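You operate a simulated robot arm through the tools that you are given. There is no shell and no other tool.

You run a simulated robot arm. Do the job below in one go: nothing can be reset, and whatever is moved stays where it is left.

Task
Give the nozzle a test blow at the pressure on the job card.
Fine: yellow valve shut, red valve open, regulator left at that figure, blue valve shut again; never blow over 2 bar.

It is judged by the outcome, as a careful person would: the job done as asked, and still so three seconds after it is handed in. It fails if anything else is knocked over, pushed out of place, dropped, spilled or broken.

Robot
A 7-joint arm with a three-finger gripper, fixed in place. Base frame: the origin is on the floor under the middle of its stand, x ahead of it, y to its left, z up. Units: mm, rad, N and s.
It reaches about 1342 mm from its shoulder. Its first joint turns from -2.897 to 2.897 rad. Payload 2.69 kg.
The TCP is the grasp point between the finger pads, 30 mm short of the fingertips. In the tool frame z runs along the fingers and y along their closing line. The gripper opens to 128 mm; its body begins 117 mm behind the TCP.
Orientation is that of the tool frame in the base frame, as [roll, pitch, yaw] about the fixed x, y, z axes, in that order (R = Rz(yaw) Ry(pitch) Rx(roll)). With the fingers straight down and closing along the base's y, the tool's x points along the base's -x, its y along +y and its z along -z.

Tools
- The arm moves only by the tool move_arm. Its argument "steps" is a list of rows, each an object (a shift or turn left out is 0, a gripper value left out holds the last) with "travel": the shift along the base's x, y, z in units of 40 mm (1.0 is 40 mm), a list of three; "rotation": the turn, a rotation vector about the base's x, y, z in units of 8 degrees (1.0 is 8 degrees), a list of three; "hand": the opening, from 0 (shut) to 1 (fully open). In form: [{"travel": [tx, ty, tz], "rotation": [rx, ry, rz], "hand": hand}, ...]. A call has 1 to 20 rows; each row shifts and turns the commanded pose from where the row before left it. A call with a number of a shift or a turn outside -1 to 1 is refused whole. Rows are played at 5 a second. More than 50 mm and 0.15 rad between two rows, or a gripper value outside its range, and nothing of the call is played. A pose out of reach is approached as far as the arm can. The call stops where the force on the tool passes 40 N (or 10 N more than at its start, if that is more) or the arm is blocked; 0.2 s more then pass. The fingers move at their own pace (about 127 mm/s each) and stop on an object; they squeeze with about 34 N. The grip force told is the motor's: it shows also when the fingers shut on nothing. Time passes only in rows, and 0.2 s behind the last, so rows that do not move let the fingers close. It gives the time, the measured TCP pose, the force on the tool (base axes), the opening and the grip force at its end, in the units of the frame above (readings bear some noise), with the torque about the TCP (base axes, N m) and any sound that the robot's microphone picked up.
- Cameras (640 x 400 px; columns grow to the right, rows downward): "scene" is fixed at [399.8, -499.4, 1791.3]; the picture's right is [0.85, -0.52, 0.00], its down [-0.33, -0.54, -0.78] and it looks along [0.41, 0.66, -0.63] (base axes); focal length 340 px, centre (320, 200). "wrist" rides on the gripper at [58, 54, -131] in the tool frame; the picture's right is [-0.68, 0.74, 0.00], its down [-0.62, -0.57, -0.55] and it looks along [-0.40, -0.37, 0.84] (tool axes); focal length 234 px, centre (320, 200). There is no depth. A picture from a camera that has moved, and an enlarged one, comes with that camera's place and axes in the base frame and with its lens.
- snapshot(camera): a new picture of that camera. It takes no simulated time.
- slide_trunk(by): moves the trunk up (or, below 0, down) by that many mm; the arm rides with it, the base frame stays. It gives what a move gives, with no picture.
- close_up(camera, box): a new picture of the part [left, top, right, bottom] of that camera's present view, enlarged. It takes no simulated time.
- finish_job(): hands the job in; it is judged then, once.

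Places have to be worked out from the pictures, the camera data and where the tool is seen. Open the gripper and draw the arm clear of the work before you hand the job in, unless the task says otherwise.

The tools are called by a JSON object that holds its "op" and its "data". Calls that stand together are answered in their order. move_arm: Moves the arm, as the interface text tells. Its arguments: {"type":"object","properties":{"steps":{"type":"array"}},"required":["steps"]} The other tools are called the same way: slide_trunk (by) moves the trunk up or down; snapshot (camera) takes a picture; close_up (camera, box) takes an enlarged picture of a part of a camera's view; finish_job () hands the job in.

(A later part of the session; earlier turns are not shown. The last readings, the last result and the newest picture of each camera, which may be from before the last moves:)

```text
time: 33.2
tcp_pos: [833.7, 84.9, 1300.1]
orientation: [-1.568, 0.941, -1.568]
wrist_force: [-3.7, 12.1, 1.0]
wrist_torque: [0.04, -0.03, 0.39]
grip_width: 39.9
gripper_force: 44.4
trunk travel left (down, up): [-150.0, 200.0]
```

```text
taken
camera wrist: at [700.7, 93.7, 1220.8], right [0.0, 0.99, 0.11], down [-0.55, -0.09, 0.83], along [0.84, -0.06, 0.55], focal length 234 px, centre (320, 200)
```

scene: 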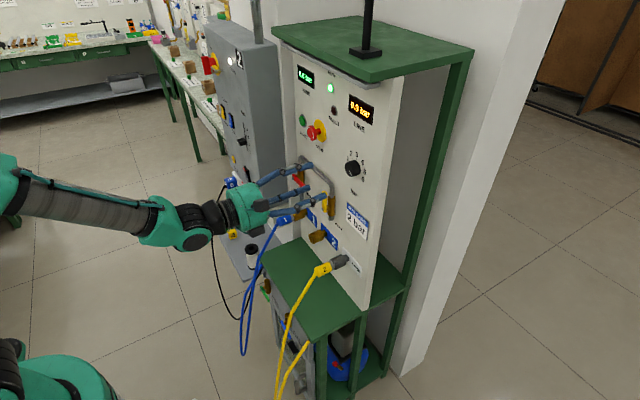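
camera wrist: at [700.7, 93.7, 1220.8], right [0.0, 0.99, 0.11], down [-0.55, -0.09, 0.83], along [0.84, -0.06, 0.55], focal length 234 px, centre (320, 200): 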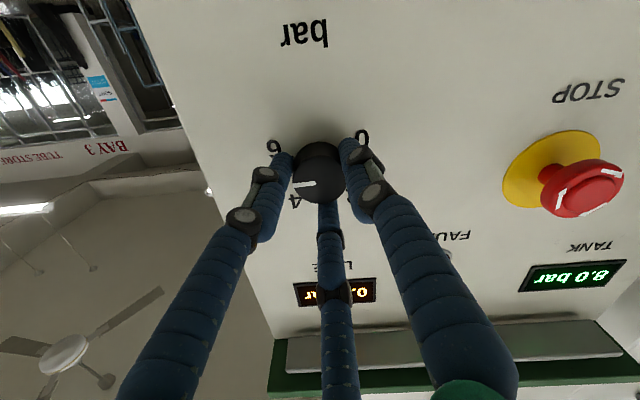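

The knob turns with the hand. There's a mild +y side force, so I trim 1.5 mm that way and continue turning.

{"op": "move_arm", "data": {"steps": [{"travel": [0, 0.04, 0], "rotation": [-1, 0, 0]}, {"rotation": [-1, 0, 0]}, {"rotation": [-1, 0, 0]}, {"rotation": [-1, 0, 0]}, {"rotation": [-1, 0, 0]}, {"rotation": [-1, 0, 0]}, {"rotation": [-1, 0, 0]}, {"rotation": [-1, 0, 0]}, {}]}}

{"op": "snapshot", "data": {"camera": "wrist"}}

```text
time: 35.2
tcp_pos: [832.7, 85.0, 1300.0]
orientation: [-1.571, -0.175, -1.569]
wrist_force: [-11.4, -17.6, -7.0]
wrist_torque: [0.0, 0.29, -0.63]
grip_width: 40.2
gripper_force: 44.6
trunk travel left (down, up): [-150.0, 200.0]
```

```text
taken
camera wrist: at [700.7, 18.1, 1257.3], right [0.0, 0.54, -0.84], down [-0.55, 0.7, 0.45], along [0.84, 0.46, 0.29], focal length 234 px, centre (320, 200)
```

wrist: 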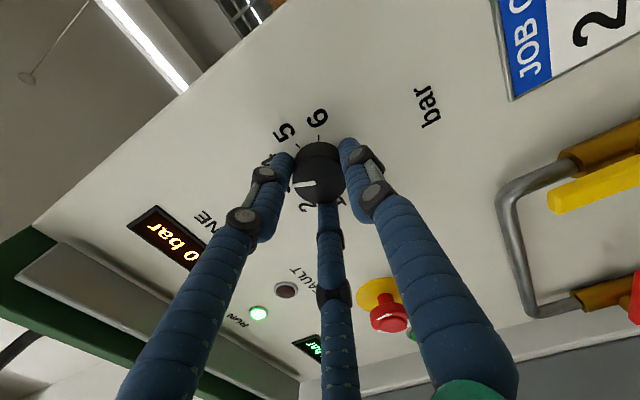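

Turned 96° so far. Side and axial forces are building (−11, −18, −7 N), so I ease the position that way a little while continuing.

{"op": "move_arm", "data": {"steps": [{"travel": [-0.03, -0.05, -0.02]}, {"rotation": [-1, 0, 0]}, {"rotation": [-1, 0, 0]}, {}]}}

```text
time: 36.2
tcp_pos: [833.3, 85.4, 1300.5]
orientation: [-1.569, -0.455, -1.57]
wrist_force: [17.9, -5.2, 3.3]
wrist_torque: [0.02, -0.05, -0.12]
grip_width: 39.9
gripper_force: 44.6
trunk travel left (down, up): [-150.0, 200.0]
```

{"op": "move_arm", "data": {"steps": [{"travel": [0.02, 0, 0], "rotation": [-1, 0, 0]}, {"rotation": [-1, 0, 0]}, {"rotation": [-1, 0, 0]}, {"rotation": [-1, 0, 0]}, {"rotation": [-1, 0, 0]}, {}]}}

{"op": "snapshot", "data": {"camera": "wrist"}}

{"op": "close_up", "data": {"camera": "wrist", "box": [256, 100, 384, 228]}}

{"op": "close_up", "data": {"camera": "scene", "box": [310, 130, 390, 190]}}

```text
time: 37.6
tcp_pos: [833.4, 84.8, 1300.0]
orientation: [-1.569, -1.154, -1.569]
wrist_force: [15.6, -2.0, 15.4]
wrist_torque: [0.0, -0.42, 0.01]
grip_width: 39.9
gripper_force: 44.9
trunk travel left (down, up): [-150.0, 200.0]
```

```text
taken
camera wrist: at [700.5, 12.2, 1331.4], right [0.0, -0.4, -0.92], down [-0.55, 0.77, -0.33], along [0.84, 0.5, -0.22], focal length 234 px, centre (320, 200)
```

wrist: 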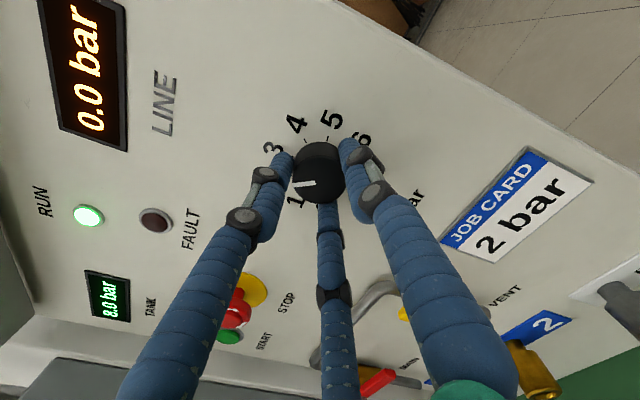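

```text
3.12 times, centred on (320, 164) of wrist
camera zoom: at [700.5, 12.2, 1331.4], right [0.0, -0.4, -0.92], down [-0.55, 0.77, -0.33], along [0.84, 0.5, -0.22], focal length 732 px, centre (320, 312)
```

zoom: 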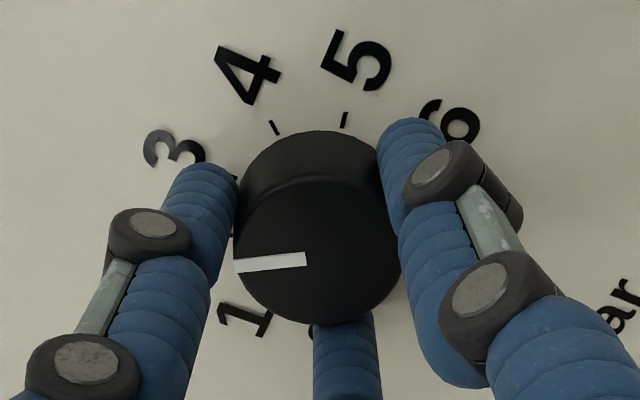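

```text
6.67 times, centred on (350, 160) of scene
camera zoom: at [399.8, -499.4, 1791.3], right [0.85, -0.52, 0.0], down [-0.33, -0.54, -0.78], along [0.41, 0.66, -0.63], focal length 2270 px, centre (120, 467)
```

zoom: 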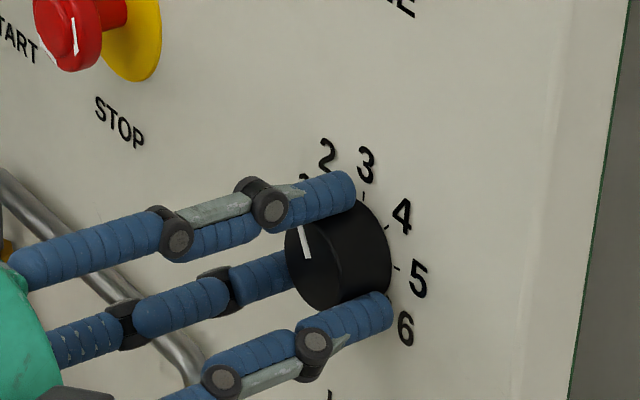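

The pointer now reads about −31° from the top (≈2.2 bar), matching the 152° turned. One more 8° step should put it on 2, then I'll check.

{"op": "move_arm", "data": {"steps": [{"travel": [0.02, 0, 0.03], "rotation": [-1, 0, 0]}, {}, {}]}}

{"op": "close_up", "data": {"camera": "wrist", "box": [256, 100, 384, 228]}}

```text
time: 38.4
tcp_pos: [833.3, 86.4, 1300.3]
orientation: [-1.581, -1.292, -1.561]
wrist_force: [-0.1, -2.3, 8.6]
wrist_torque: [0.02, -0.17, -0.05]
grip_width: 39.7
gripper_force: 45.1
trunk travel left (down, up): [-150.0, 200.0]
```

```text
3.12 times, centred on (320, 164) of wrist
camera zoom: at [700.6, 17.3, 1341.6], right [0.0, -0.52, -0.85], down [-0.55, 0.71, -0.44], along [0.84, 0.47, -0.29], focal length 732 px, centre (320, 312)
```

zoom: 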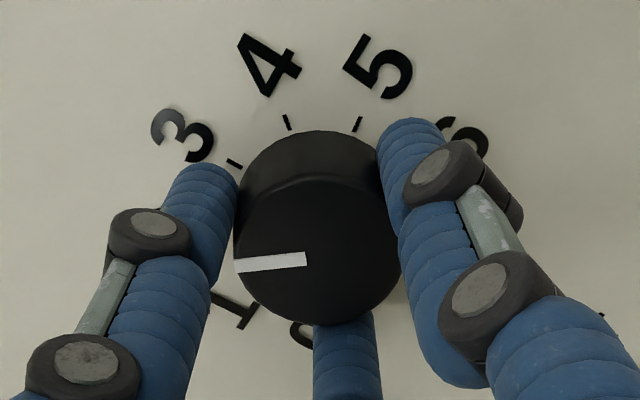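

The pointer should now be at about −40° (2 bar). I open the fingers, back straight off, and check the dial.

{"op": "move_arm", "data": {"steps": [{"hand": 0.6}, {"hand": 0.6}, {"hand": 0.6}, {"travel": [-0.5, 0, 0]}, {"travel": [-0.7, 0, 0]}, {"travel": [-0.9, 0, 0]}, {"travel": [-0.9, 0, 0]}, {}]}}

{"op": "close_up", "data": {"camera": "wrist", "box": [256, 66, 384, 194]}}

{"op": "close_up", "data": {"camera": "scene", "box": [310, 130, 390, 190]}}

```text
time: 40.2
tcp_pos: [711.5, 85.7, 1301.6]
orientation: [-1.574, -1.292, -1.568]
wrist_force: [-0.5, 0.6, 1.0]
wrist_torque: [-0.04, 0.05, 0.03]
grip_width: 76.6
gripper_force: 0.1
trunk travel left (down, up): [-150.0, 200.0]
```

```text
3.12 times, centred on (320, 130) of wrist
camera zoom: at [578.8, 17.7, 1342.5], right [0.0, -0.52, -0.85], down [-0.55, 0.71, -0.44], along [0.84, 0.47, -0.29], focal length 732 px, centre (320, 419)
```

zoom: 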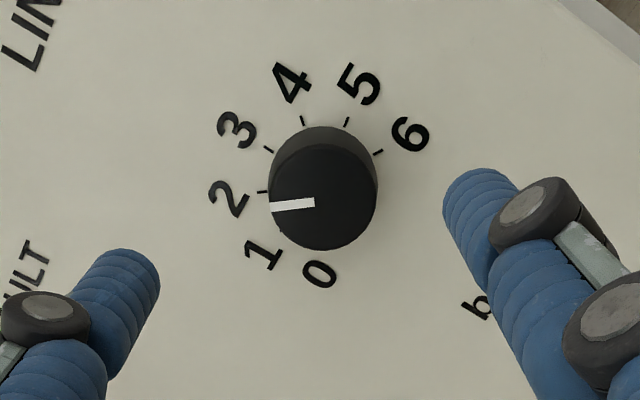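

```text
6.67 times, centred on (350, 160) of scene
camera zoom: at [399.8, -499.4, 1791.3], right [0.85, -0.52, 0.0], down [-0.33, -0.54, -0.78], along [0.41, 0.66, -0.63], focal length 2270 px, centre (120, 467)
```

zoom: 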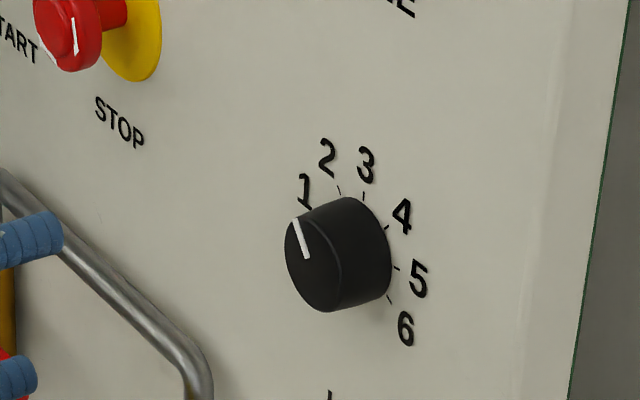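

The pointer now sits at the 2 tick (about −38° to −40°). Next is the yellow valve: pivot about [827, 176, 1107], handle pointing up, about 75 mm long. All shut valves here point right (−y), so I'll push its top from the left toward −y. I close the hand and move in front of it to measure first.

{"op": "move_arm", "data": {"steps": [{"travel": [-0.06, 0.647, -0.678], "hand": 0}, {"travel": [-0.06, 0.647, -0.678]}, {"travel": [-0.06, 0.647, -0.678]}, {"travel": [-0.06, 0.647, -0.678]}, {"travel": [-0.06, 0.647, -0.678]}, {}]}}

{"op": "snapshot", "data": {"camera": "wrist"}}

{"op": "close_up", "data": {"camera": "scene", "box": [270, 150, 350, 220]}}

```text
time: 41.6
tcp_pos: [699.5, 213.0, 1165.3]
orientation: [-1.581, -1.291, -1.562]
wrist_force: [0.1, 0.2, 0.3]
wrist_torque: [-0.01, -0.05, -0.05]
grip_width: 2.0
gripper_force: 31.5
trunk travel left (down, up): [-150.0, 200.0]
```

```text
taken
camera wrist: at [568.4, 145.4, 1207.5], right [0.0, -0.52, -0.85], down [-0.55, 0.71, -0.44], along [0.84, 0.47, -0.29], focal length 234 px, centre (320, 200)
```

wrist: 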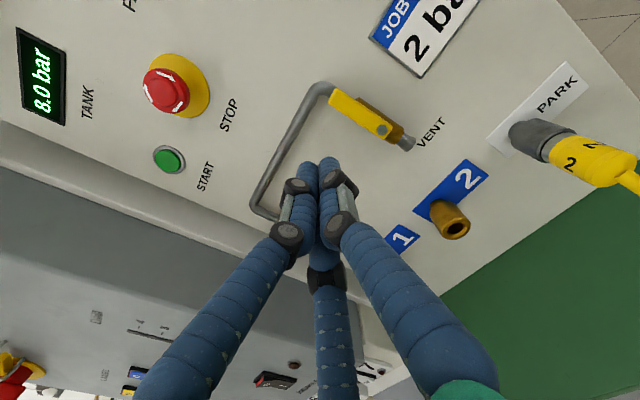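

```text
5.71 times, centred on (310, 185) of scene
camera zoom: at [399.8, -499.4, 1791.3], right [0.85, -0.52, 0.0], down [-0.33, -0.54, -0.78], along [0.41, 0.66, -0.63], focal length 1945 px, centre (377, 286)
```

zoom: 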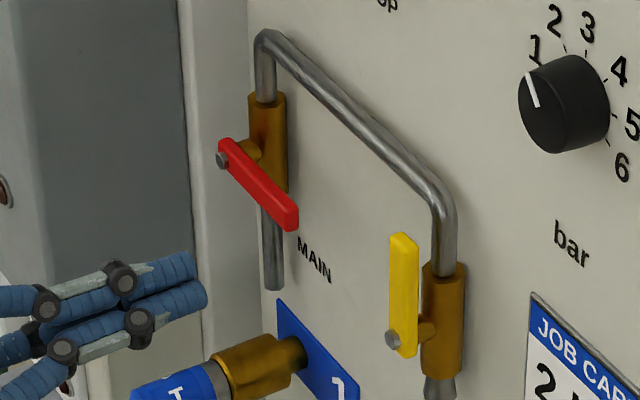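

{"op": "close_up", "data": {"camera": "wrist", "box": [290, 60, 450, 180]}}

```text
3.33 times, centred on (370, 120) of wrist
camera zoom: at [568.4, 145.4, 1207.5], right [0.0, -0.52, -0.85], down [-0.55, 0.71, -0.44], along [0.84, 0.47, -0.29], focal length 781 px, centre (153, 467)
```

zoom: 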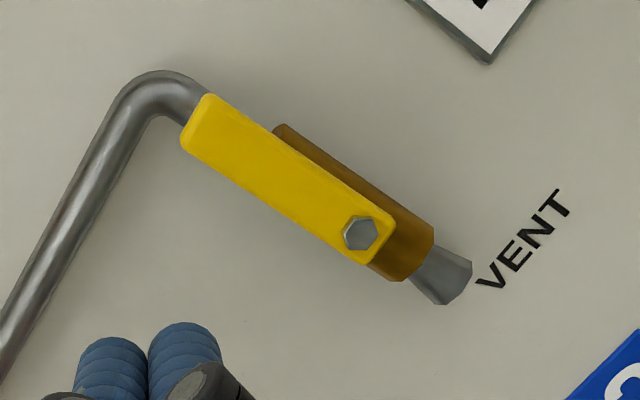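

I now have the yellow bolt at [827, 174.5, 1108.5], the handle tip at z≈1175, the cross pipe at z≈1194 and the panel at x≈875. I'll insert the closed fingers to the left of the handle (y≈209, z≈1155), tips just past the handle plane and short of the pipe.

{"op": "move_arm", "data": {"steps": [{"travel": [0.3, -0.1, -0.25]}, {"travel": [0.6, 0, 0]}, {"travel": [0.6, 0, 0]}, {"travel": [0.6, 0, 0]}, {"travel": [0.4, 0, 0]}, {"travel": [0.3, 0, 0]}, {}]}}

{"op": "snapshot", "data": {"camera": "wrist"}}

{"op": "close_up", "data": {"camera": "scene", "box": [270, 150, 350, 220]}}

```text
time: 43.2
tcp_pos: [812.0, 211.0, 1156.3]
orientation: [-1.575, -1.291, -1.566]
wrist_force: [0.5, 0.3, -0.7]
wrist_torque: [0.0, -0.03, -0.02]
grip_width: 1.9
gripper_force: 31.1
trunk travel left (down, up): [-150.0, 200.0]
```

```text
taken
camera wrist: at [681.4, 144.0, 1197.6], right [0.0, -0.52, -0.85], down [-0.55, 0.71, -0.44], along [0.84, 0.47, -0.29], focal length 234 px, centre (320, 200)
```

wrist: 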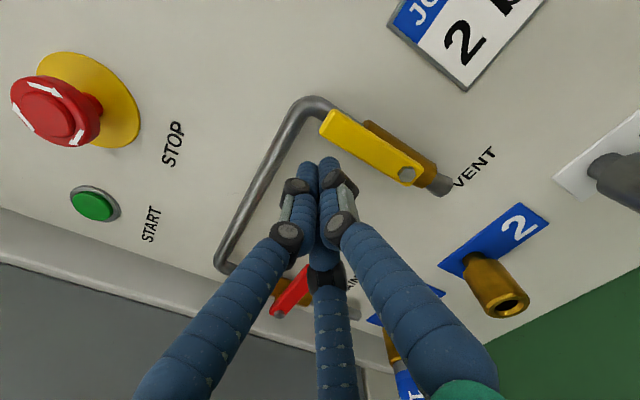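

```text
5.71 times, centred on (310, 185) of scene
camera zoom: at [399.8, -499.4, 1791.3], right [0.85, -0.52, 0.0], down [-0.33, -0.54, -0.78], along [0.41, 0.66, -0.63], focal length 1945 px, centre (377, 286)
```

zoom: 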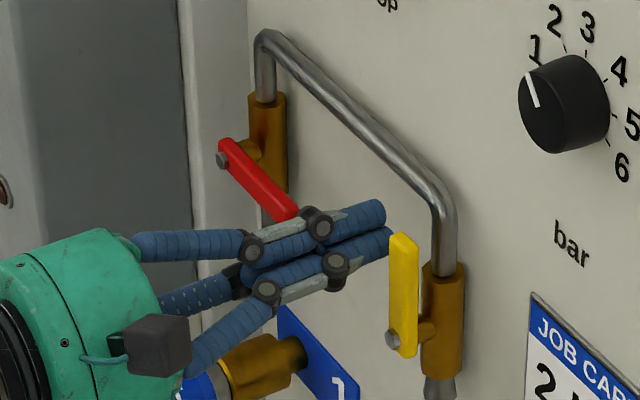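

The closed fingers sit just left of the yellow handle with tips in its plane. I push it to the right along an arc, first part only.

{"op": "move_arm", "data": {"steps": [{"travel": [0, -0.275, -0.02]}, {"travel": [0, -0.2, 0.01]}, {"travel": [0, -0.25, 0.05]}, {"travel": [0, -0.325, 0]}, {}]}}

{"op": "snapshot", "data": {"camera": "wrist"}}

{"op": "close_up", "data": {"camera": "scene", "box": [270, 150, 350, 220]}}

```text
time: 44.4
tcp_pos: [815.2, 169.9, 1156.3]
orientation: [-1.577, -1.29, -1.564]
wrist_force: [0.4, -1.0, -0.7]
wrist_torque: [0.01, 0.0, 0.0]
grip_width: 2.3
gripper_force: 31.4
trunk travel left (down, up): [-150.0, 200.0]
```

```text
taken
camera wrist: at [682.8, 101.2, 1198.4], right [0.0, -0.52, -0.85], down [-0.55, 0.71, -0.43], along [0.84, 0.47, -0.29], focal length 234 px, centre (320, 200)
```

wrist: 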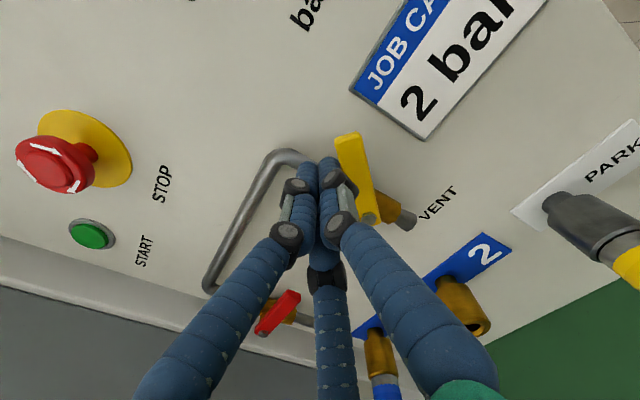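

```text
5.71 times, centred on (310, 185) of scene
camera zoom: at [399.8, -499.4, 1791.3], right [0.85, -0.52, 0.0], down [-0.33, -0.54, -0.78], along [0.41, 0.66, -0.63], focal length 1945 px, centre (377, 286)
```

zoom: 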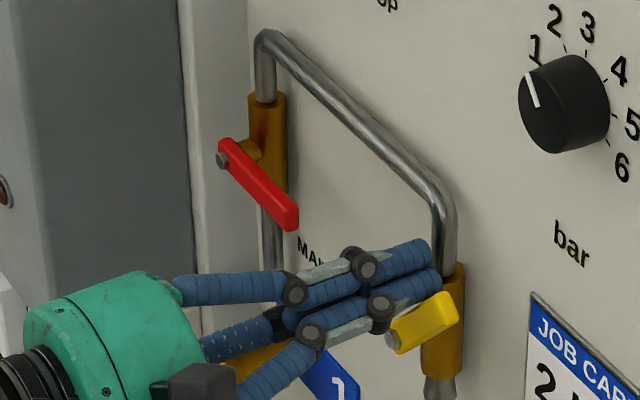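

The yellow handle turns freely in that direction. I continue the arc down to the horizontal.

{"op": "move_arm", "data": {"steps": [{"travel": [0, -0.325, -0.08]}, {"travel": [0, -0.275, -0.15]}, {"travel": [0, -0.25, -0.225]}, {"travel": [0, -0.16, -0.29]}, {"travel": [0, -0.03, -0.15]}, {}]}}

{"op": "snapshot", "data": {"camera": "wrist"}}

{"op": "close_up", "data": {"camera": "scene", "box": [270, 150, 350, 220]}}

```text
time: 45.7
tcp_pos: [818.6, 127.0, 1133.7]
orientation: [-1.508, -1.286, -1.628]
wrist_force: [5.6, -1.4, 11.5]
wrist_torque: [0.06, -0.14, -0.02]
grip_width: 2.0
gripper_force: 31.0
trunk travel left (down, up): [-150.0, 200.0]
stopped in row 6: the force on the tool passed its limit at 45 N (the readings are from after the stop); the commanded pose is now the measured one
```

```text
taken
camera wrist: at [686.2, 60.1, 1171.9], right [0.02, -0.52, -0.85], down [-0.54, 0.71, -0.44], along [0.84, 0.47, -0.27], focal length 234 px, centre (320, 200)
```

wrist: 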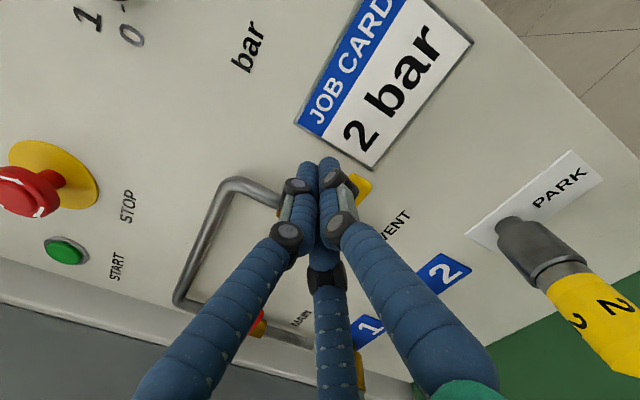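

```text
5.71 times, centred on (310, 185) of scene
camera zoom: at [399.8, -499.4, 1791.3], right [0.85, -0.52, 0.0], down [-0.33, -0.54, -0.78], along [0.41, 0.66, -0.63], focal length 1945 px, centre (377, 286)
```

zoom: 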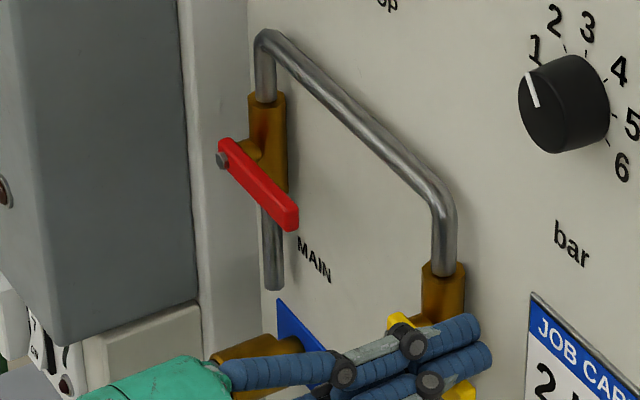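

The push met the end stop (force limit) with the handle about horizontal. I lift off and withdraw, then check the handle.

{"op": "move_arm", "data": {"steps": [{"travel": [0, 0, 0.4]}, {"travel": [-0.4, 0, 0.3]}, {"travel": [-0.8, 0, 0.3]}, {"travel": [-0.9, 0, 0]}, {"travel": [-0.9, 0, 0]}, {}]}}

{"op": "snapshot", "data": {"camera": "wrist"}}

{"op": "close_up", "data": {"camera": "scene", "box": [270, 150, 350, 220]}}

```text
time: 47.1
tcp_pos: [697.2, 127.6, 1168.3]
orientation: [-1.524, -1.288, -1.612]
wrist_force: [-0.2, 0.1, 0.7]
wrist_torque: [0.0, 0.03, -0.02]
grip_width: 2.3
gripper_force: 31.5
trunk travel left (down, up): [-150.0, 200.0]
```

```text
taken
camera wrist: at [563.2, 60.0, 1207.9], right [0.01, -0.52, -0.85], down [-0.54, 0.71, -0.44], along [0.84, 0.47, -0.27], focal length 234 px, centre (320, 200)
```

wrist: 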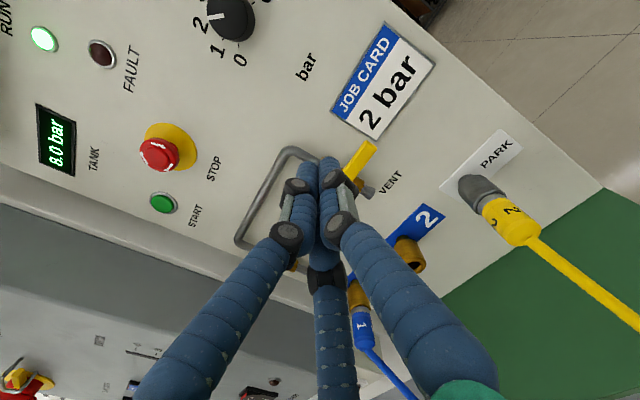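

```text
5.71 times, centred on (310, 185) of scene
camera zoom: at [399.8, -499.4, 1791.3], right [0.85, -0.52, 0.0], down [-0.33, -0.54, -0.78], along [0.41, 0.66, -0.63], focal length 1945 px, centre (377, 286)
```

zoom: 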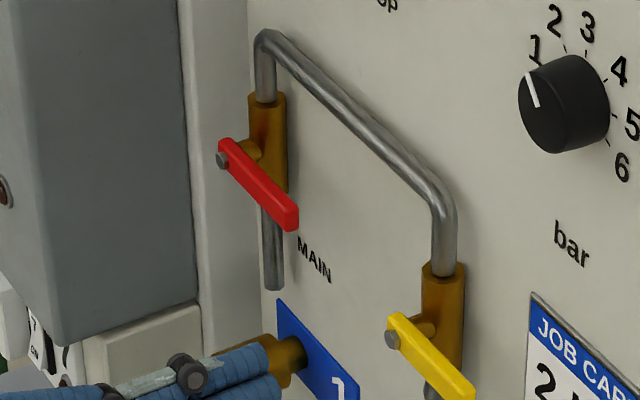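

The yellow handle is now horizontal to the right, parallel to the red one's shut position, so the vent is shut. For red (pivot about [830, 372.6, 1107], handle to the right), I go below its handle at y≈327, z≈1072.

{"op": "move_arm", "data": {"steps": [{"travel": [0, 0.831, -0.401]}, {"travel": [0, 0.831, -0.401]}, {"travel": [0, 0.831, -0.401]}, {"travel": [0, 0.831, -0.401]}, {"travel": [0, 0.831, -0.401]}, {"travel": [0, 0.831, -0.401]}, {}]}}

{"op": "snapshot", "data": {"camera": "wrist"}}

{"op": "close_up", "data": {"camera": "scene", "box": [260, 150, 340, 220]}}

```text
time: 48.7
tcp_pos: [697.2, 328.0, 1074.0]
orientation: [-1.525, -1.289, -1.611]
wrist_force: [0.5, 0.9, 0.0]
wrist_torque: [0.01, 0.0, -0.04]
grip_width: 2.0
gripper_force: 31.2
trunk travel left (down, up): [-150.0, 200.0]
```

```text
taken
camera wrist: at [564.8, 259.9, 1112.6], right [0.01, -0.52, -0.85], down [-0.54, 0.71, -0.44], along [0.84, 0.47, -0.27], focal length 234 px, centre (320, 200)
```

wrist: 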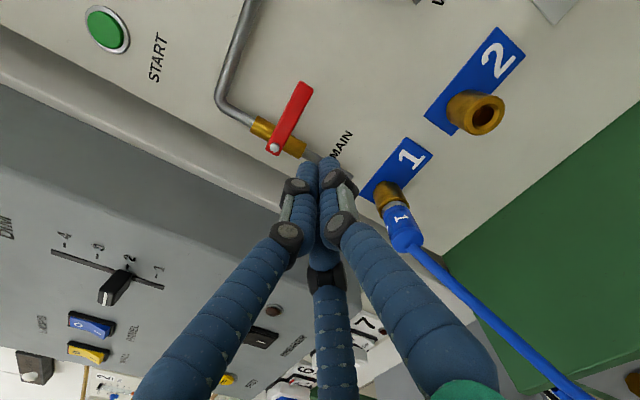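

```text
5.71 times, centred on (300, 185) of scene
camera zoom: at [399.8, -499.4, 1791.3], right [0.85, -0.52, 0.0], down [-0.33, -0.54, -0.78], along [0.41, 0.66, -0.63], focal length 1945 px, centre (434, 286)
```

zoom: 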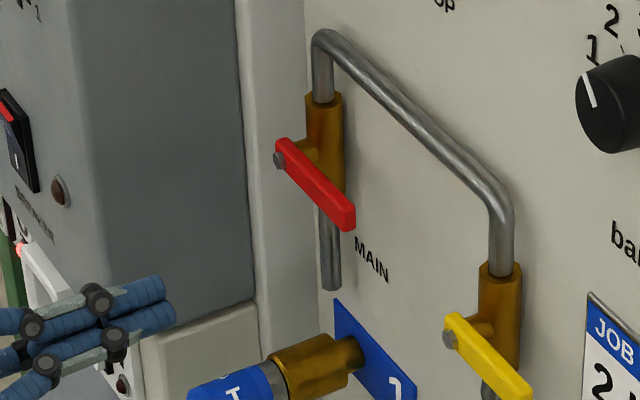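

Red pivot rechecks at about [831, 375.5, 1107–1112]. The fingers are below the handle's mid-length; I insert them straight in, then push up.

{"op": "move_arm", "data": {"steps": [{"travel": [0.5, 0, 0]}, {"travel": [0.6, 0, 0]}, {"travel": [0.6, 0, 0]}, {"travel": [0.6, 0, 0]}, {"travel": [0.53, 0, 0]}, {}]}}

{"op": "snapshot", "data": {"camera": "wrist"}}

{"op": "close_up", "data": {"camera": "scene", "box": [260, 150, 340, 220]}}

```text
time: 50.1
tcp_pos: [810.8, 330.6, 1072.4]
orientation: [-1.526, -1.29, -1.611]
wrist_force: [-0.1, 1.2, -1.0]
wrist_torque: [-0.01, -0.02, -0.01]
grip_width: 2.2
gripper_force: 31.2
trunk travel left (down, up): [-150.0, 200.0]
```

```text
taken
camera wrist: at [679.1, 261.9, 1112.5], right [0.01, -0.52, -0.85], down [-0.54, 0.71, -0.44], along [0.84, 0.47, -0.28], focal length 234 px, centre (320, 200)
```

wrist: 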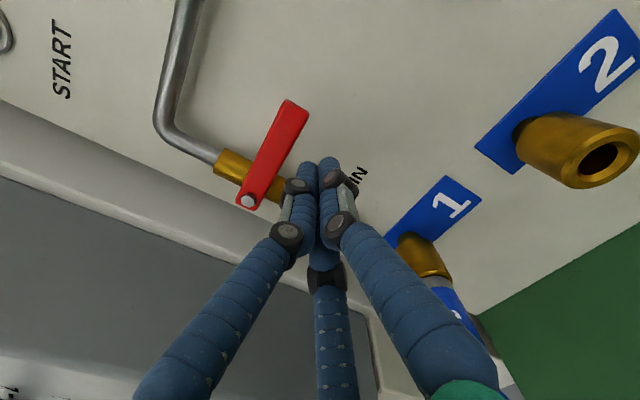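

```text
5.71 times, centred on (300, 185) of scene
camera zoom: at [399.8, -499.4, 1791.3], right [0.85, -0.52, 0.0], down [-0.33, -0.54, -0.78], along [0.41, 0.66, -0.63], focal length 1945 px, centre (434, 286)
```

zoom: 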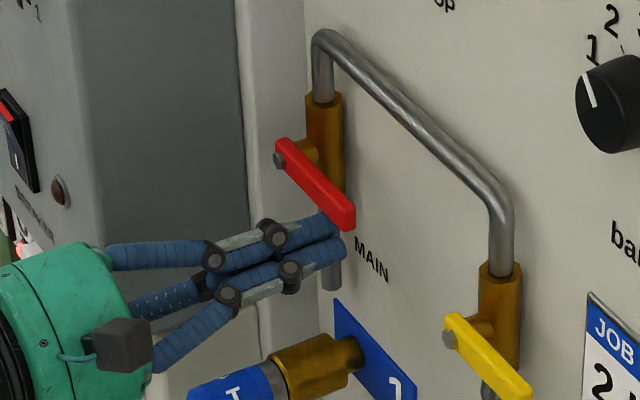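

Fingers are under the red handle. I push it upward along an arc about its pivot, first half.

{"op": "move_arm", "data": {"steps": [{"travel": [0, 0, 0.265]}, {"travel": [0, -0.125, 0.3125]}, {"travel": [0, -0.04, 0.333]}, {"travel": [0, 0.05, 0.333]}, {}]}}

{"op": "close_up", "data": {"camera": "scene", "box": [260, 150, 340, 220]}}

{"op": "snapshot", "data": {"camera": "wrist"}}

```text
time: 51.3
tcp_pos: [811.6, 323.8, 1125.3]
orientation: [-1.525, -1.289, -1.613]
wrist_force: [-0.3, 0.2, 0.3]
wrist_torque: [0.0, 0.01, -0.03]
grip_width: 2.0
gripper_force: 31.3
trunk travel left (down, up): [-150.0, 200.0]
```

```text
5.71 times, centred on (300, 185) of scene
camera zoom: at [399.8, -499.4, 1791.3], right [0.85, -0.52, 0.0], down [-0.33, -0.54, -0.78], along [0.41, 0.66, -0.63], focal length 1945 px, centre (434, 286)
```

zoom: 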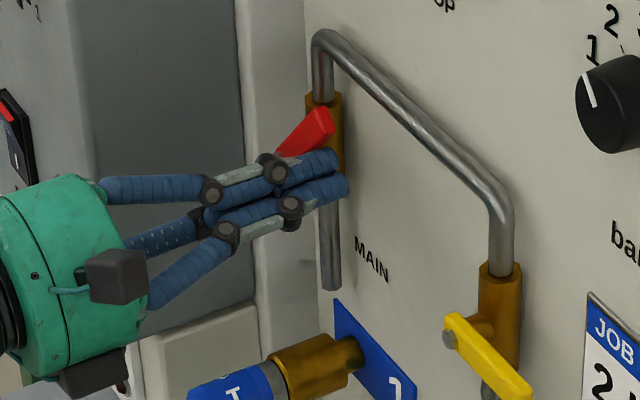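

```text
taken
camera wrist: at [678.6, 255.6, 1163.9], right [0.01, -0.52, -0.85], down [-0.54, 0.71, -0.44], along [0.84, 0.47, -0.27], focal length 234 px, centre (320, 200)
```

wrist: 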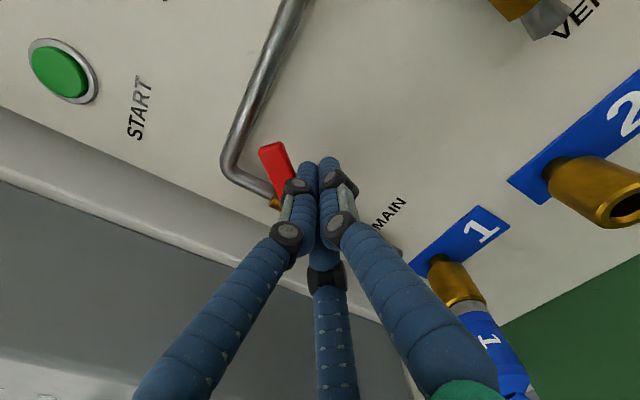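

The red handle turns up freely. I finish the arc to vertical.

{"op": "move_arm", "data": {"steps": [{"travel": [0, 0.13, 0.28]}, {"travel": [0, 0.21, 0.25]}, {"travel": [0, 0.27, 0.18]}, {"travel": [0, 0.15, 0]}, {"travel": [0, 0.1, 0]}, {}]}}

{"op": "close_up", "data": {"camera": "scene", "box": [260, 150, 340, 220]}}

{"op": "snapshot", "data": {"camera": "wrist"}}

{"op": "close_up", "data": {"camera": "scene", "box": [270, 50, 400, 130]}}

```text
time: 52.4
tcp_pos: [811.2, 346.2, 1150.8]
orientation: [-1.529, -1.288, -1.618]
wrist_force: [-2.8, -15.9, 4.2]
wrist_torque: [-0.04, -0.17, -0.13]
grip_width: 2.1
gripper_force: 31.4
trunk travel left (down, up): [-150.0, 200.0]
stopped in row 5: the force on the tool passed its limit at 44 N (the readings are from after the stop); the commanded pose is now the measured one
```

```text
5.71 times, centred on (300, 185) of scene
camera zoom: at [399.8, -499.4, 1791.3], right [0.85, -0.52, 0.0], down [-0.33, -0.54, -0.78], along [0.41, 0.66, -0.63], focal length 1945 px, centre (434, 286)
```

zoom: 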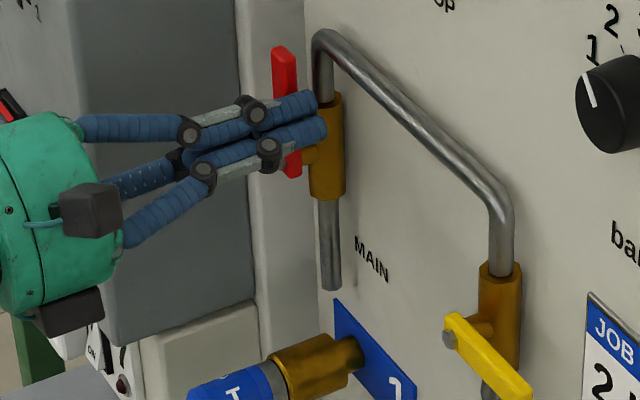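

```text
taken
camera wrist: at [677.9, 280.2, 1190.7], right [0.01, -0.52, -0.86], down [-0.54, 0.72, -0.44], along [0.84, 0.46, -0.27], focal length 234 px, centre (320, 200)
```

wrist: 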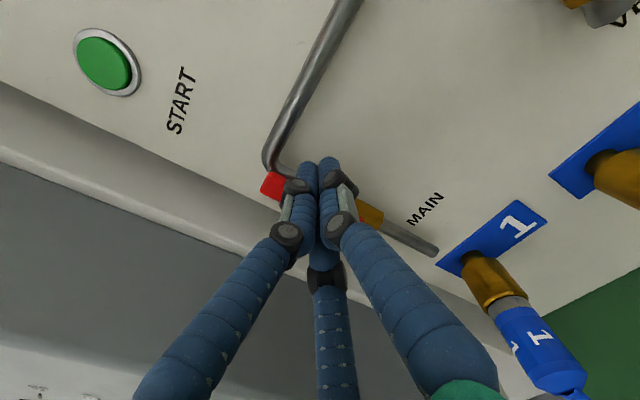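

```text
4.92 times, centred on (335, 90) of scene
camera zoom: at [399.8, -499.4, 1791.3], right [0.85, -0.52, 0.0], down [-0.33, -0.54, -0.78], along [0.41, 0.66, -0.63], focal length 1676 px, centre (246, 742)
```

zoom: 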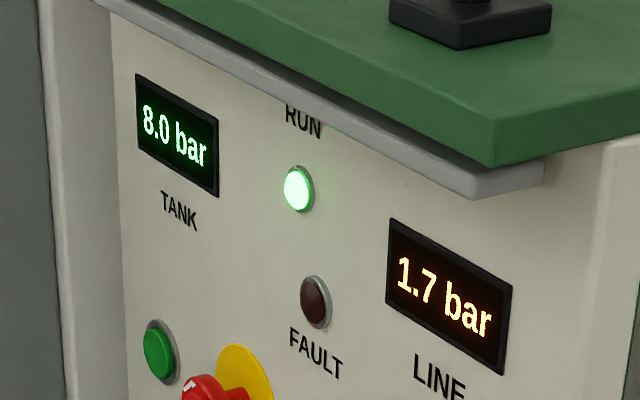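

The red handle is vertical at its stop, and LINE reads 1.7 bar and may still be rising. I ease off sideways, withdraw, and check the settled reading.

{"op": "move_arm", "data": {"steps": [{"travel": [0, -0.4, 0]}, {"travel": [-0.4, -0.2, 0]}, {"travel": [-0.8, 0, 0]}, {"travel": [-0.9, 0, 0]}, {"travel": [-0.9, 0, 0]}, {}, {}]}}

{"op": "close_up", "data": {"camera": "scene", "box": [270, 50, 400, 130]}}

{"op": "close_up", "data": {"camera": "scene", "box": [260, 130, 380, 220]}}

```text
time: 54.0
tcp_pos: [692.8, 326.2, 1148.7]
orientation: [-1.53, -1.289, -1.617]
wrist_force: [0.1, 0.2, -0.9]
wrist_torque: [0.03, 0.02, -0.01]
grip_width: 2.3
gripper_force: 31.6
trunk travel left (down, up): [-150.0, 200.0]
```

```text
4.92 times, centred on (335, 90) of scene
camera zoom: at [399.8, -499.4, 1791.3], right [0.85, -0.52, 0.0], down [-0.33, -0.54, -0.78], along [0.41, 0.66, -0.63], focal length 1676 px, centre (246, 742)
```

zoom: 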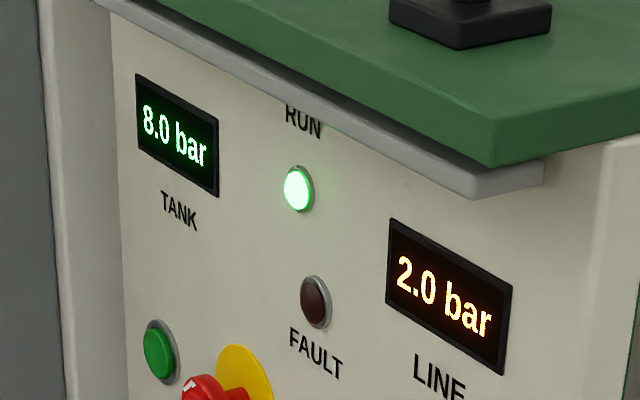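

```text
4.44 times, centred on (320, 175) of scene
camera zoom: at [399.8, -499.4, 1791.3], right [0.85, -0.52, 0.0], down [-0.33, -0.54, -0.78], along [0.41, 0.66, -0.63], focal length 1513 px, centre (320, 311)
```

zoom: 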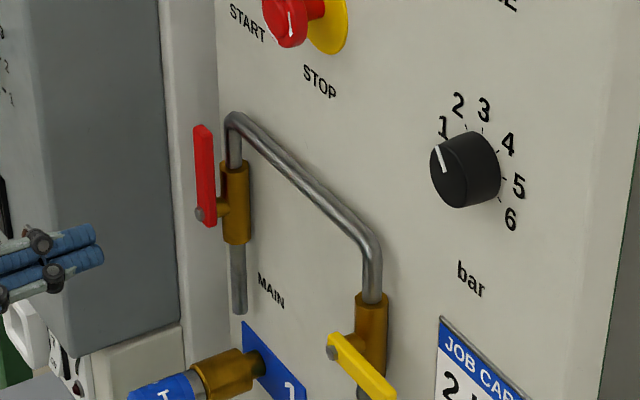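

LINE has settled at 2.0 bar, with red open (vertical) and yellow shut. Next is the BLOW valve at about [631, 157, 655]. I retreat from the panel first, then come down between the two hoses with the tool tilted downward.

{"op": "move_arm", "data": {"steps": [{"travel": [-0.8, -0.2, 0]}, {"travel": [-0.8, -0.2, 0], "rotation": [0, 0.7, 0]}, {"travel": [-0.8, -0.2, 0], "rotation": [0, 0.7, 0]}, {"travel": [-0.8, -0.2, 0], "rotation": [0, 0.7, 0]}, {"travel": [-0.8, -0.2, -0.3], "rotation": [0, 0.7, 0]}, {"travel": [-0.8, -0.2, -0.5], "rotation": [0, 0.7, 0]}, {"travel": [-0.6, -0.2, -0.8]}, {"travel": [0, -0.2, -0.9]}, {}]}}

{"op": "snapshot", "data": {"camera": "wrist"}}

{"op": "snapshot", "data": {"camera": "scene"}}

```text
time: 56.0
tcp_pos: [476.7, 265.8, 1049.4]
orientation: [-2.654, -1.023, -0.564]
wrist_force: [0.2, 0.4, -0.7]
wrist_torque: [-0.02, 0.01, -0.02]
grip_width: 1.9
gripper_force: 31.6
trunk travel left (down, up): [-150.0, 200.0]
```

```text
taken
camera wrist: at [377.4, 198.0, 1147.4], right [-0.4, -0.52, -0.76], down [-0.68, 0.72, -0.14], along [0.61, 0.46, -0.64], focal length 234 px, centre (320, 200)
```

wrist: 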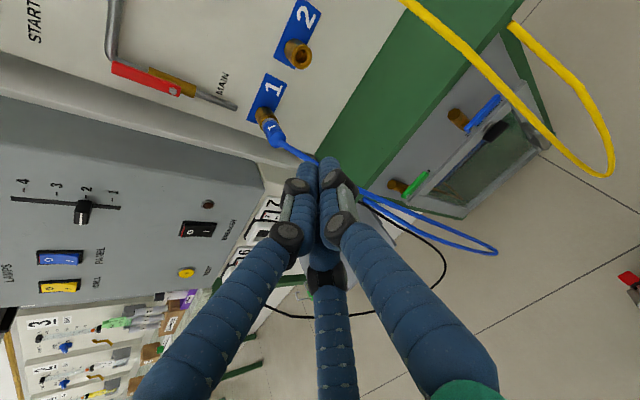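

```text
taken
```

scene: 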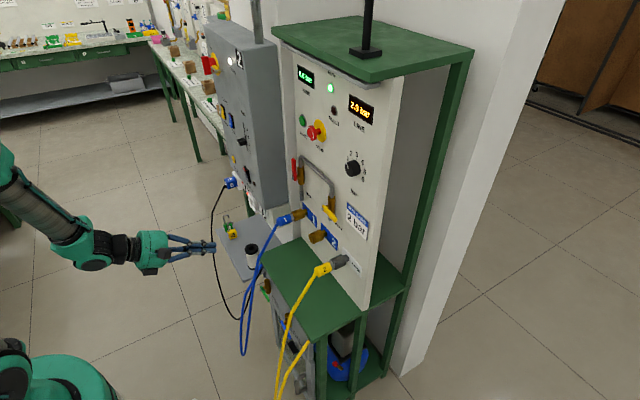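

{"op": "close_up", "data": {"camera": "wrist", "box": [370, 60, 630, 260]}}

{"op": "close_up", "data": {"camera": "scene", "box": [270, 50, 400, 130]}}

```text
2.00 times, centred on (500, 160) of wrist
camera zoom: at [377.4, 198.0, 1147.4], right [-0.4, -0.52, -0.76], down [-0.68, 0.72, -0.14], along [0.61, 0.46, -0.64], focal length 468 px, centre (-40, 280)
```

zoom: 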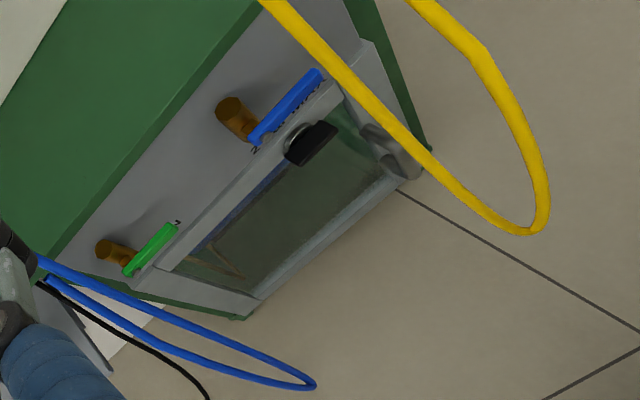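

```text
4.92 times, centred on (335, 90) of scene
camera zoom: at [399.8, -499.4, 1791.3], right [0.85, -0.52, 0.0], down [-0.33, -0.54, -0.78], along [0.41, 0.66, -0.63], focal length 1676 px, centre (246, 742)
```

zoom: 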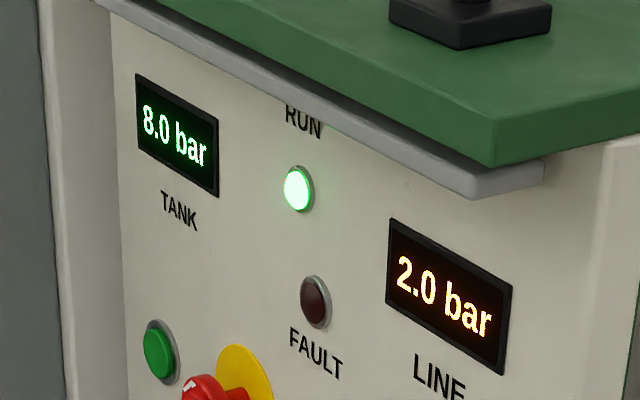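

LINE is steady at 2.0. The yellow hose passes about 15 mm in front of the blue handle's tip (at y≈83), so I'll work close to the pivot at y≈122. I descend toward [528, 122, 664] in two stages.

{"op": "move_arm", "data": {"steps": [{"travel": [0.117, -0.327, -0.875]}, {"travel": [0.117, -0.327, -0.875]}, {"travel": [0.117, -0.327, -0.875]}, {"travel": [0.117, -0.327, -0.875]}, {"travel": [0.117, -0.327, -0.875]}, {"travel": [0.117, -0.327, -0.875]}]}}

{"op": "snapshot", "data": {"camera": "scene"}}

{"op": "snapshot", "data": {"camera": "wrist"}}

```text
time: 57.4
tcp_pos: [504.5, 180.5, 843.0]
orientation: [-2.651, -1.024, -0.566]
wrist_force: [0.5, -0.6, 0.4]
wrist_torque: [0.04, 0.01, -0.03]
grip_width: 1.9
gripper_force: 31.9
trunk travel left (down, up): [-150.0, 200.0]
```

```text
taken
```

scene: 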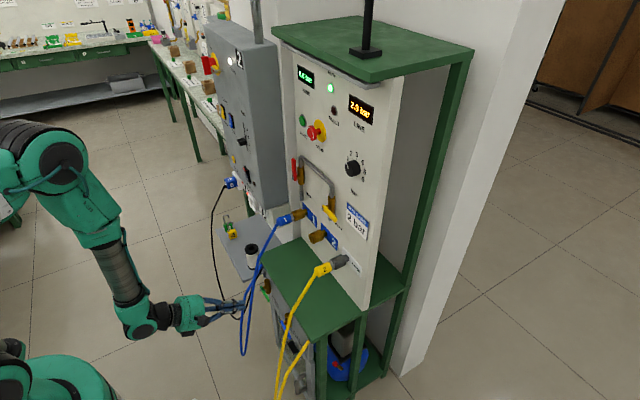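

```text
taken
camera wrist: at [404.7, 113.6, 939.4], right [-0.39, -0.52, -0.76], down [-0.68, 0.72, -0.14], along [0.61, 0.46, -0.64], focal length 234 px, centre (320, 200)
```

wrist: 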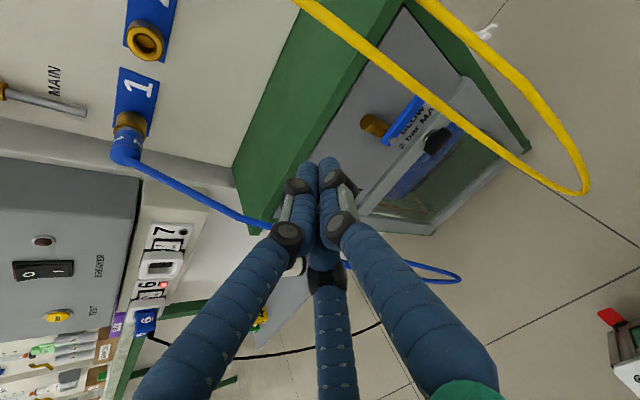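

{"op": "move_arm", "data": {"steps": [{"travel": [0.117, -0.327, -0.875]}, {"travel": [0.117, -0.327, -0.875]}, {"travel": [0.117, -0.327, -0.875]}, {"travel": [0.117, -0.327, -0.875]}, {"travel": [0.117, -0.13, -0.875]}, {}]}}

{"op": "snapshot", "data": {"camera": "scene"}}

{"op": "snapshot", "data": {"camera": "wrist"}}

```text
time: 58.8
tcp_pos: [524.7, 122.0, 663.5]
orientation: [-2.652, -1.024, -0.565]
wrist_force: [0.1, 0.4, 1.0]
wrist_torque: [0.01, 0.0, 0.03]
grip_width: 2.2
gripper_force: 31.3
trunk travel left (down, up): [-150.0, 200.0]
```

```text
taken
```

scene: 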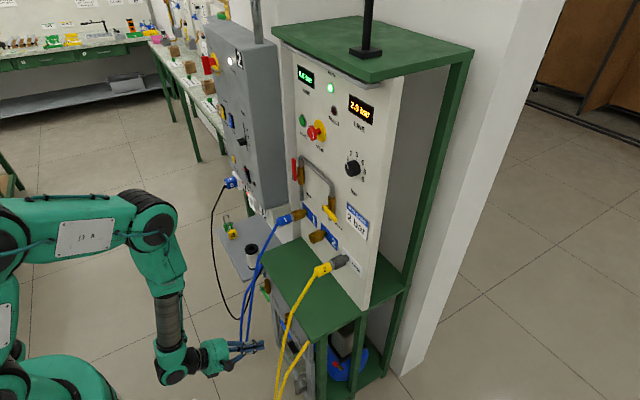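

```text
taken
camera wrist: at [425.2, 55.6, 761.1], right [-0.4, -0.52, -0.76], down [-0.68, 0.72, -0.14], along [0.61, 0.46, -0.64], focal length 234 px, centre (320, 200)
```

wrist: 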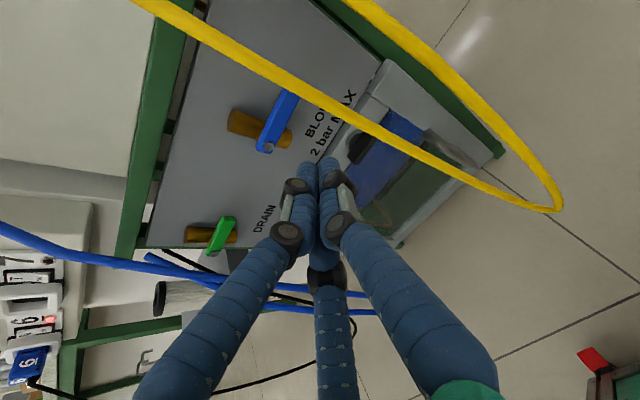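

{"op": "close_up", "data": {"camera": "wrist", "box": [200, 60, 360, 180]}}

{"op": "close_up", "data": {"camera": "scene", "box": [210, 270, 340, 400]}}

```text
3.33 times, centred on (280, 120) of wrist
camera zoom: at [425.2, 55.6, 761.1], right [-0.4, -0.52, -0.76], down [-0.68, 0.72, -0.14], along [0.61, 0.46, -0.64], focal length 781 px, centre (453, 467)
```

zoom: 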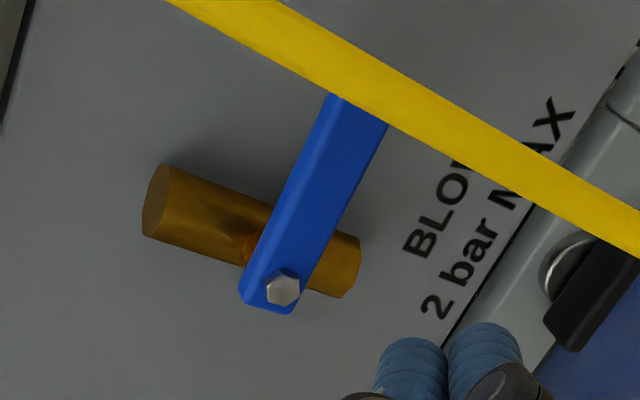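

```text
3.08 times, centred on (275, 335) of scene
camera zoom: at [399.8, -499.4, 1791.3], right [0.85, -0.52, 0.0], down [-0.33, -0.54, -0.78], along [0.41, 0.66, -0.63], focal length 1047 px, centre (458, -215)
```

zoom: 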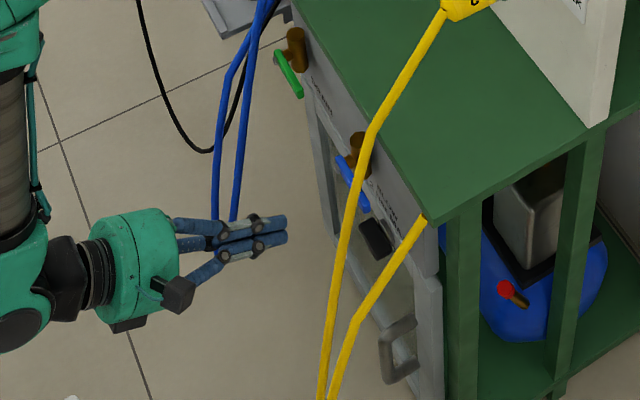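

The blue bolt refines to [634, 155.5, 654], handle pointing right, with the hose at y≈88 in front of its tip. I slide the closed fingers in along their own axis to just below the handle near the pivot (y≈132).

{"op": "move_arm", "data": {"steps": [{"travel": [0, 0.24, 0]}, {"travel": [0.577, 0, -0.284]}, {"travel": [0.577, 0, -0.284]}, {"travel": [0.577, 0, -0.284]}, {"travel": [0.577, 0, -0.284]}, {}]}}

{"op": "snapshot", "data": {"camera": "wrist"}}

{"op": "close_up", "data": {"camera": "scene", "box": [240, 290, 330, 380]}}

```text
time: 60.2
tcp_pos: [618.7, 136.0, 619.4]
orientation: [-2.651, -1.025, -0.563]
wrist_force: [-0.4, -0.6, 0.4]
wrist_torque: [-0.02, 0.02, 0.01]
grip_width: 2.3
gripper_force: 31.3
trunk travel left (down, up): [-150.0, 200.0]
```

```text
taken
camera wrist: at [519.6, 68.3, 716.6], right [-0.4, -0.52, -0.76], down [-0.68, 0.72, -0.14], along [0.61, 0.46, -0.64], focal length 234 px, centre (320, 200)
```

wrist: 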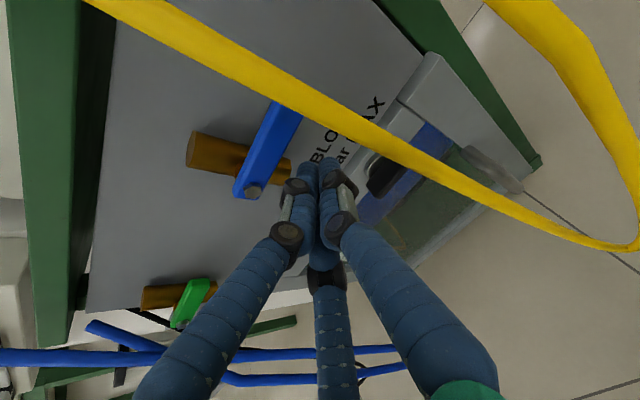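

```text
4.44 times, centred on (285, 335) of scene
camera zoom: at [399.8, -499.4, 1791.3], right [0.85, -0.52, 0.0], down [-0.33, -0.54, -0.78], along [0.41, 0.66, -0.63], focal length 1513 px, centre (476, -400)
```

zoom: 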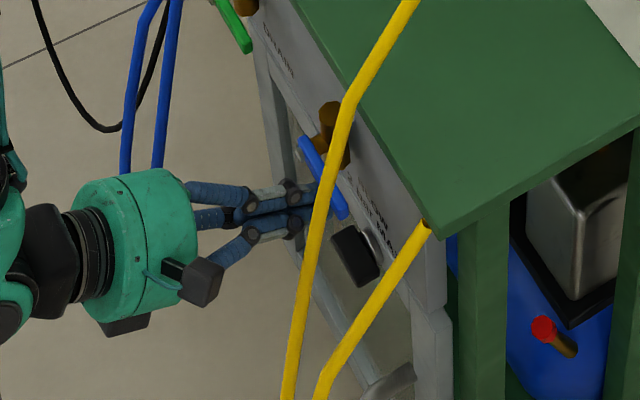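

The fingers sit under the blue handle near its pivot, clear of the hose. I push up along the arc, part way first, checking force and sound.

{"op": "move_arm", "data": {"steps": [{"travel": [0, -0.11, 0.315]}, {"travel": [0, -0.01, 0.2]}, {"travel": [0, -0.135, 0.165]}, {"travel": [0, -0.1, 0.21]}, {"travel": [0, -0.04, 0.225]}]}}

{"op": "snapshot", "data": {"camera": "wrist"}}

{"op": "close_up", "data": {"camera": "scene", "box": [240, 290, 330, 380]}}

{"op": "close_up", "data": {"camera": "scene", "box": [270, 50, 400, 130]}}

```text
time: 61.4
tcp_pos: [621.6, 120.5, 664.6]
orientation: [-2.651, -1.024, -0.566]
wrist_force: [-0.1, -0.8, 0.0]
wrist_torque: [0.02, -0.01, -0.03]
grip_width: 2.2
gripper_force: 31.4
trunk travel left (down, up): [-150.0, 200.0]
```

```text
taken
camera wrist: at [521.9, 53.3, 761.4], right [-0.39, -0.52, -0.76], down [-0.68, 0.72, -0.14], along [0.61, 0.46, -0.64], focal length 234 px, centre (320, 200)
```

wrist: 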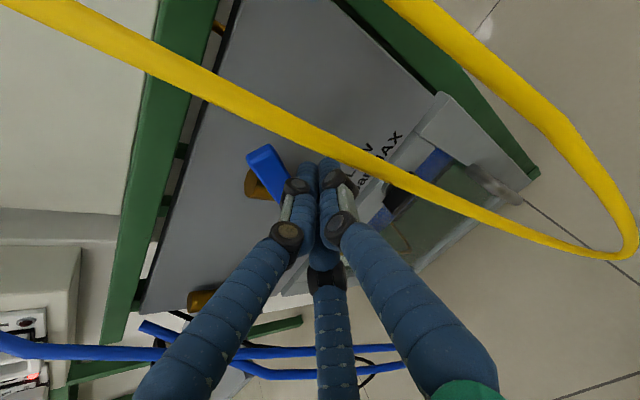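

```text
4.44 times, centred on (285, 335) of scene
camera zoom: at [399.8, -499.4, 1791.3], right [0.85, -0.52, 0.0], down [-0.33, -0.54, -0.78], along [0.41, 0.66, -0.63], focal length 1513 px, centre (476, -400)
```

zoom: 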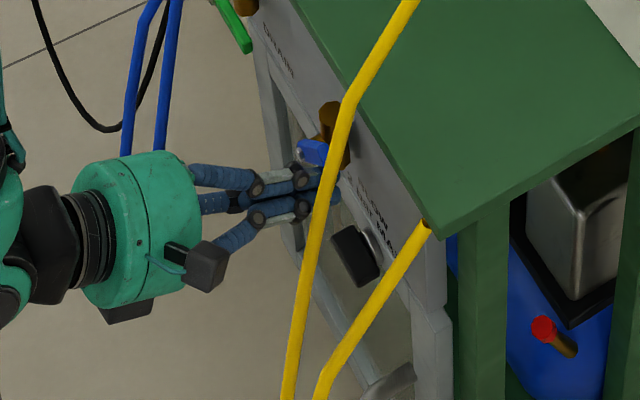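

```text
4.92 times, centred on (335, 90) of scene
camera zoom: at [399.8, -499.4, 1791.3], right [0.85, -0.52, 0.0], down [-0.33, -0.54, -0.78], along [0.41, 0.66, -0.63], focal length 1676 px, centre (246, 742)
```

zoom: 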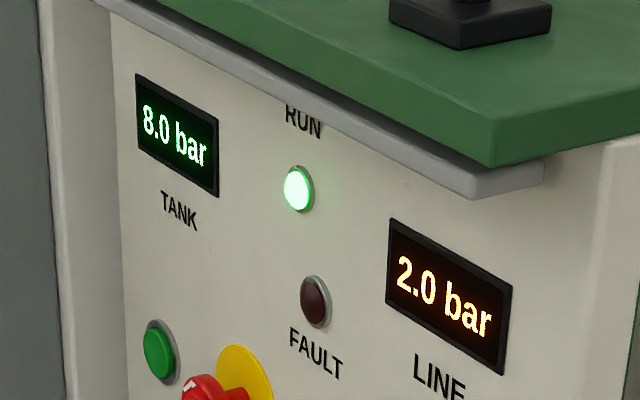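

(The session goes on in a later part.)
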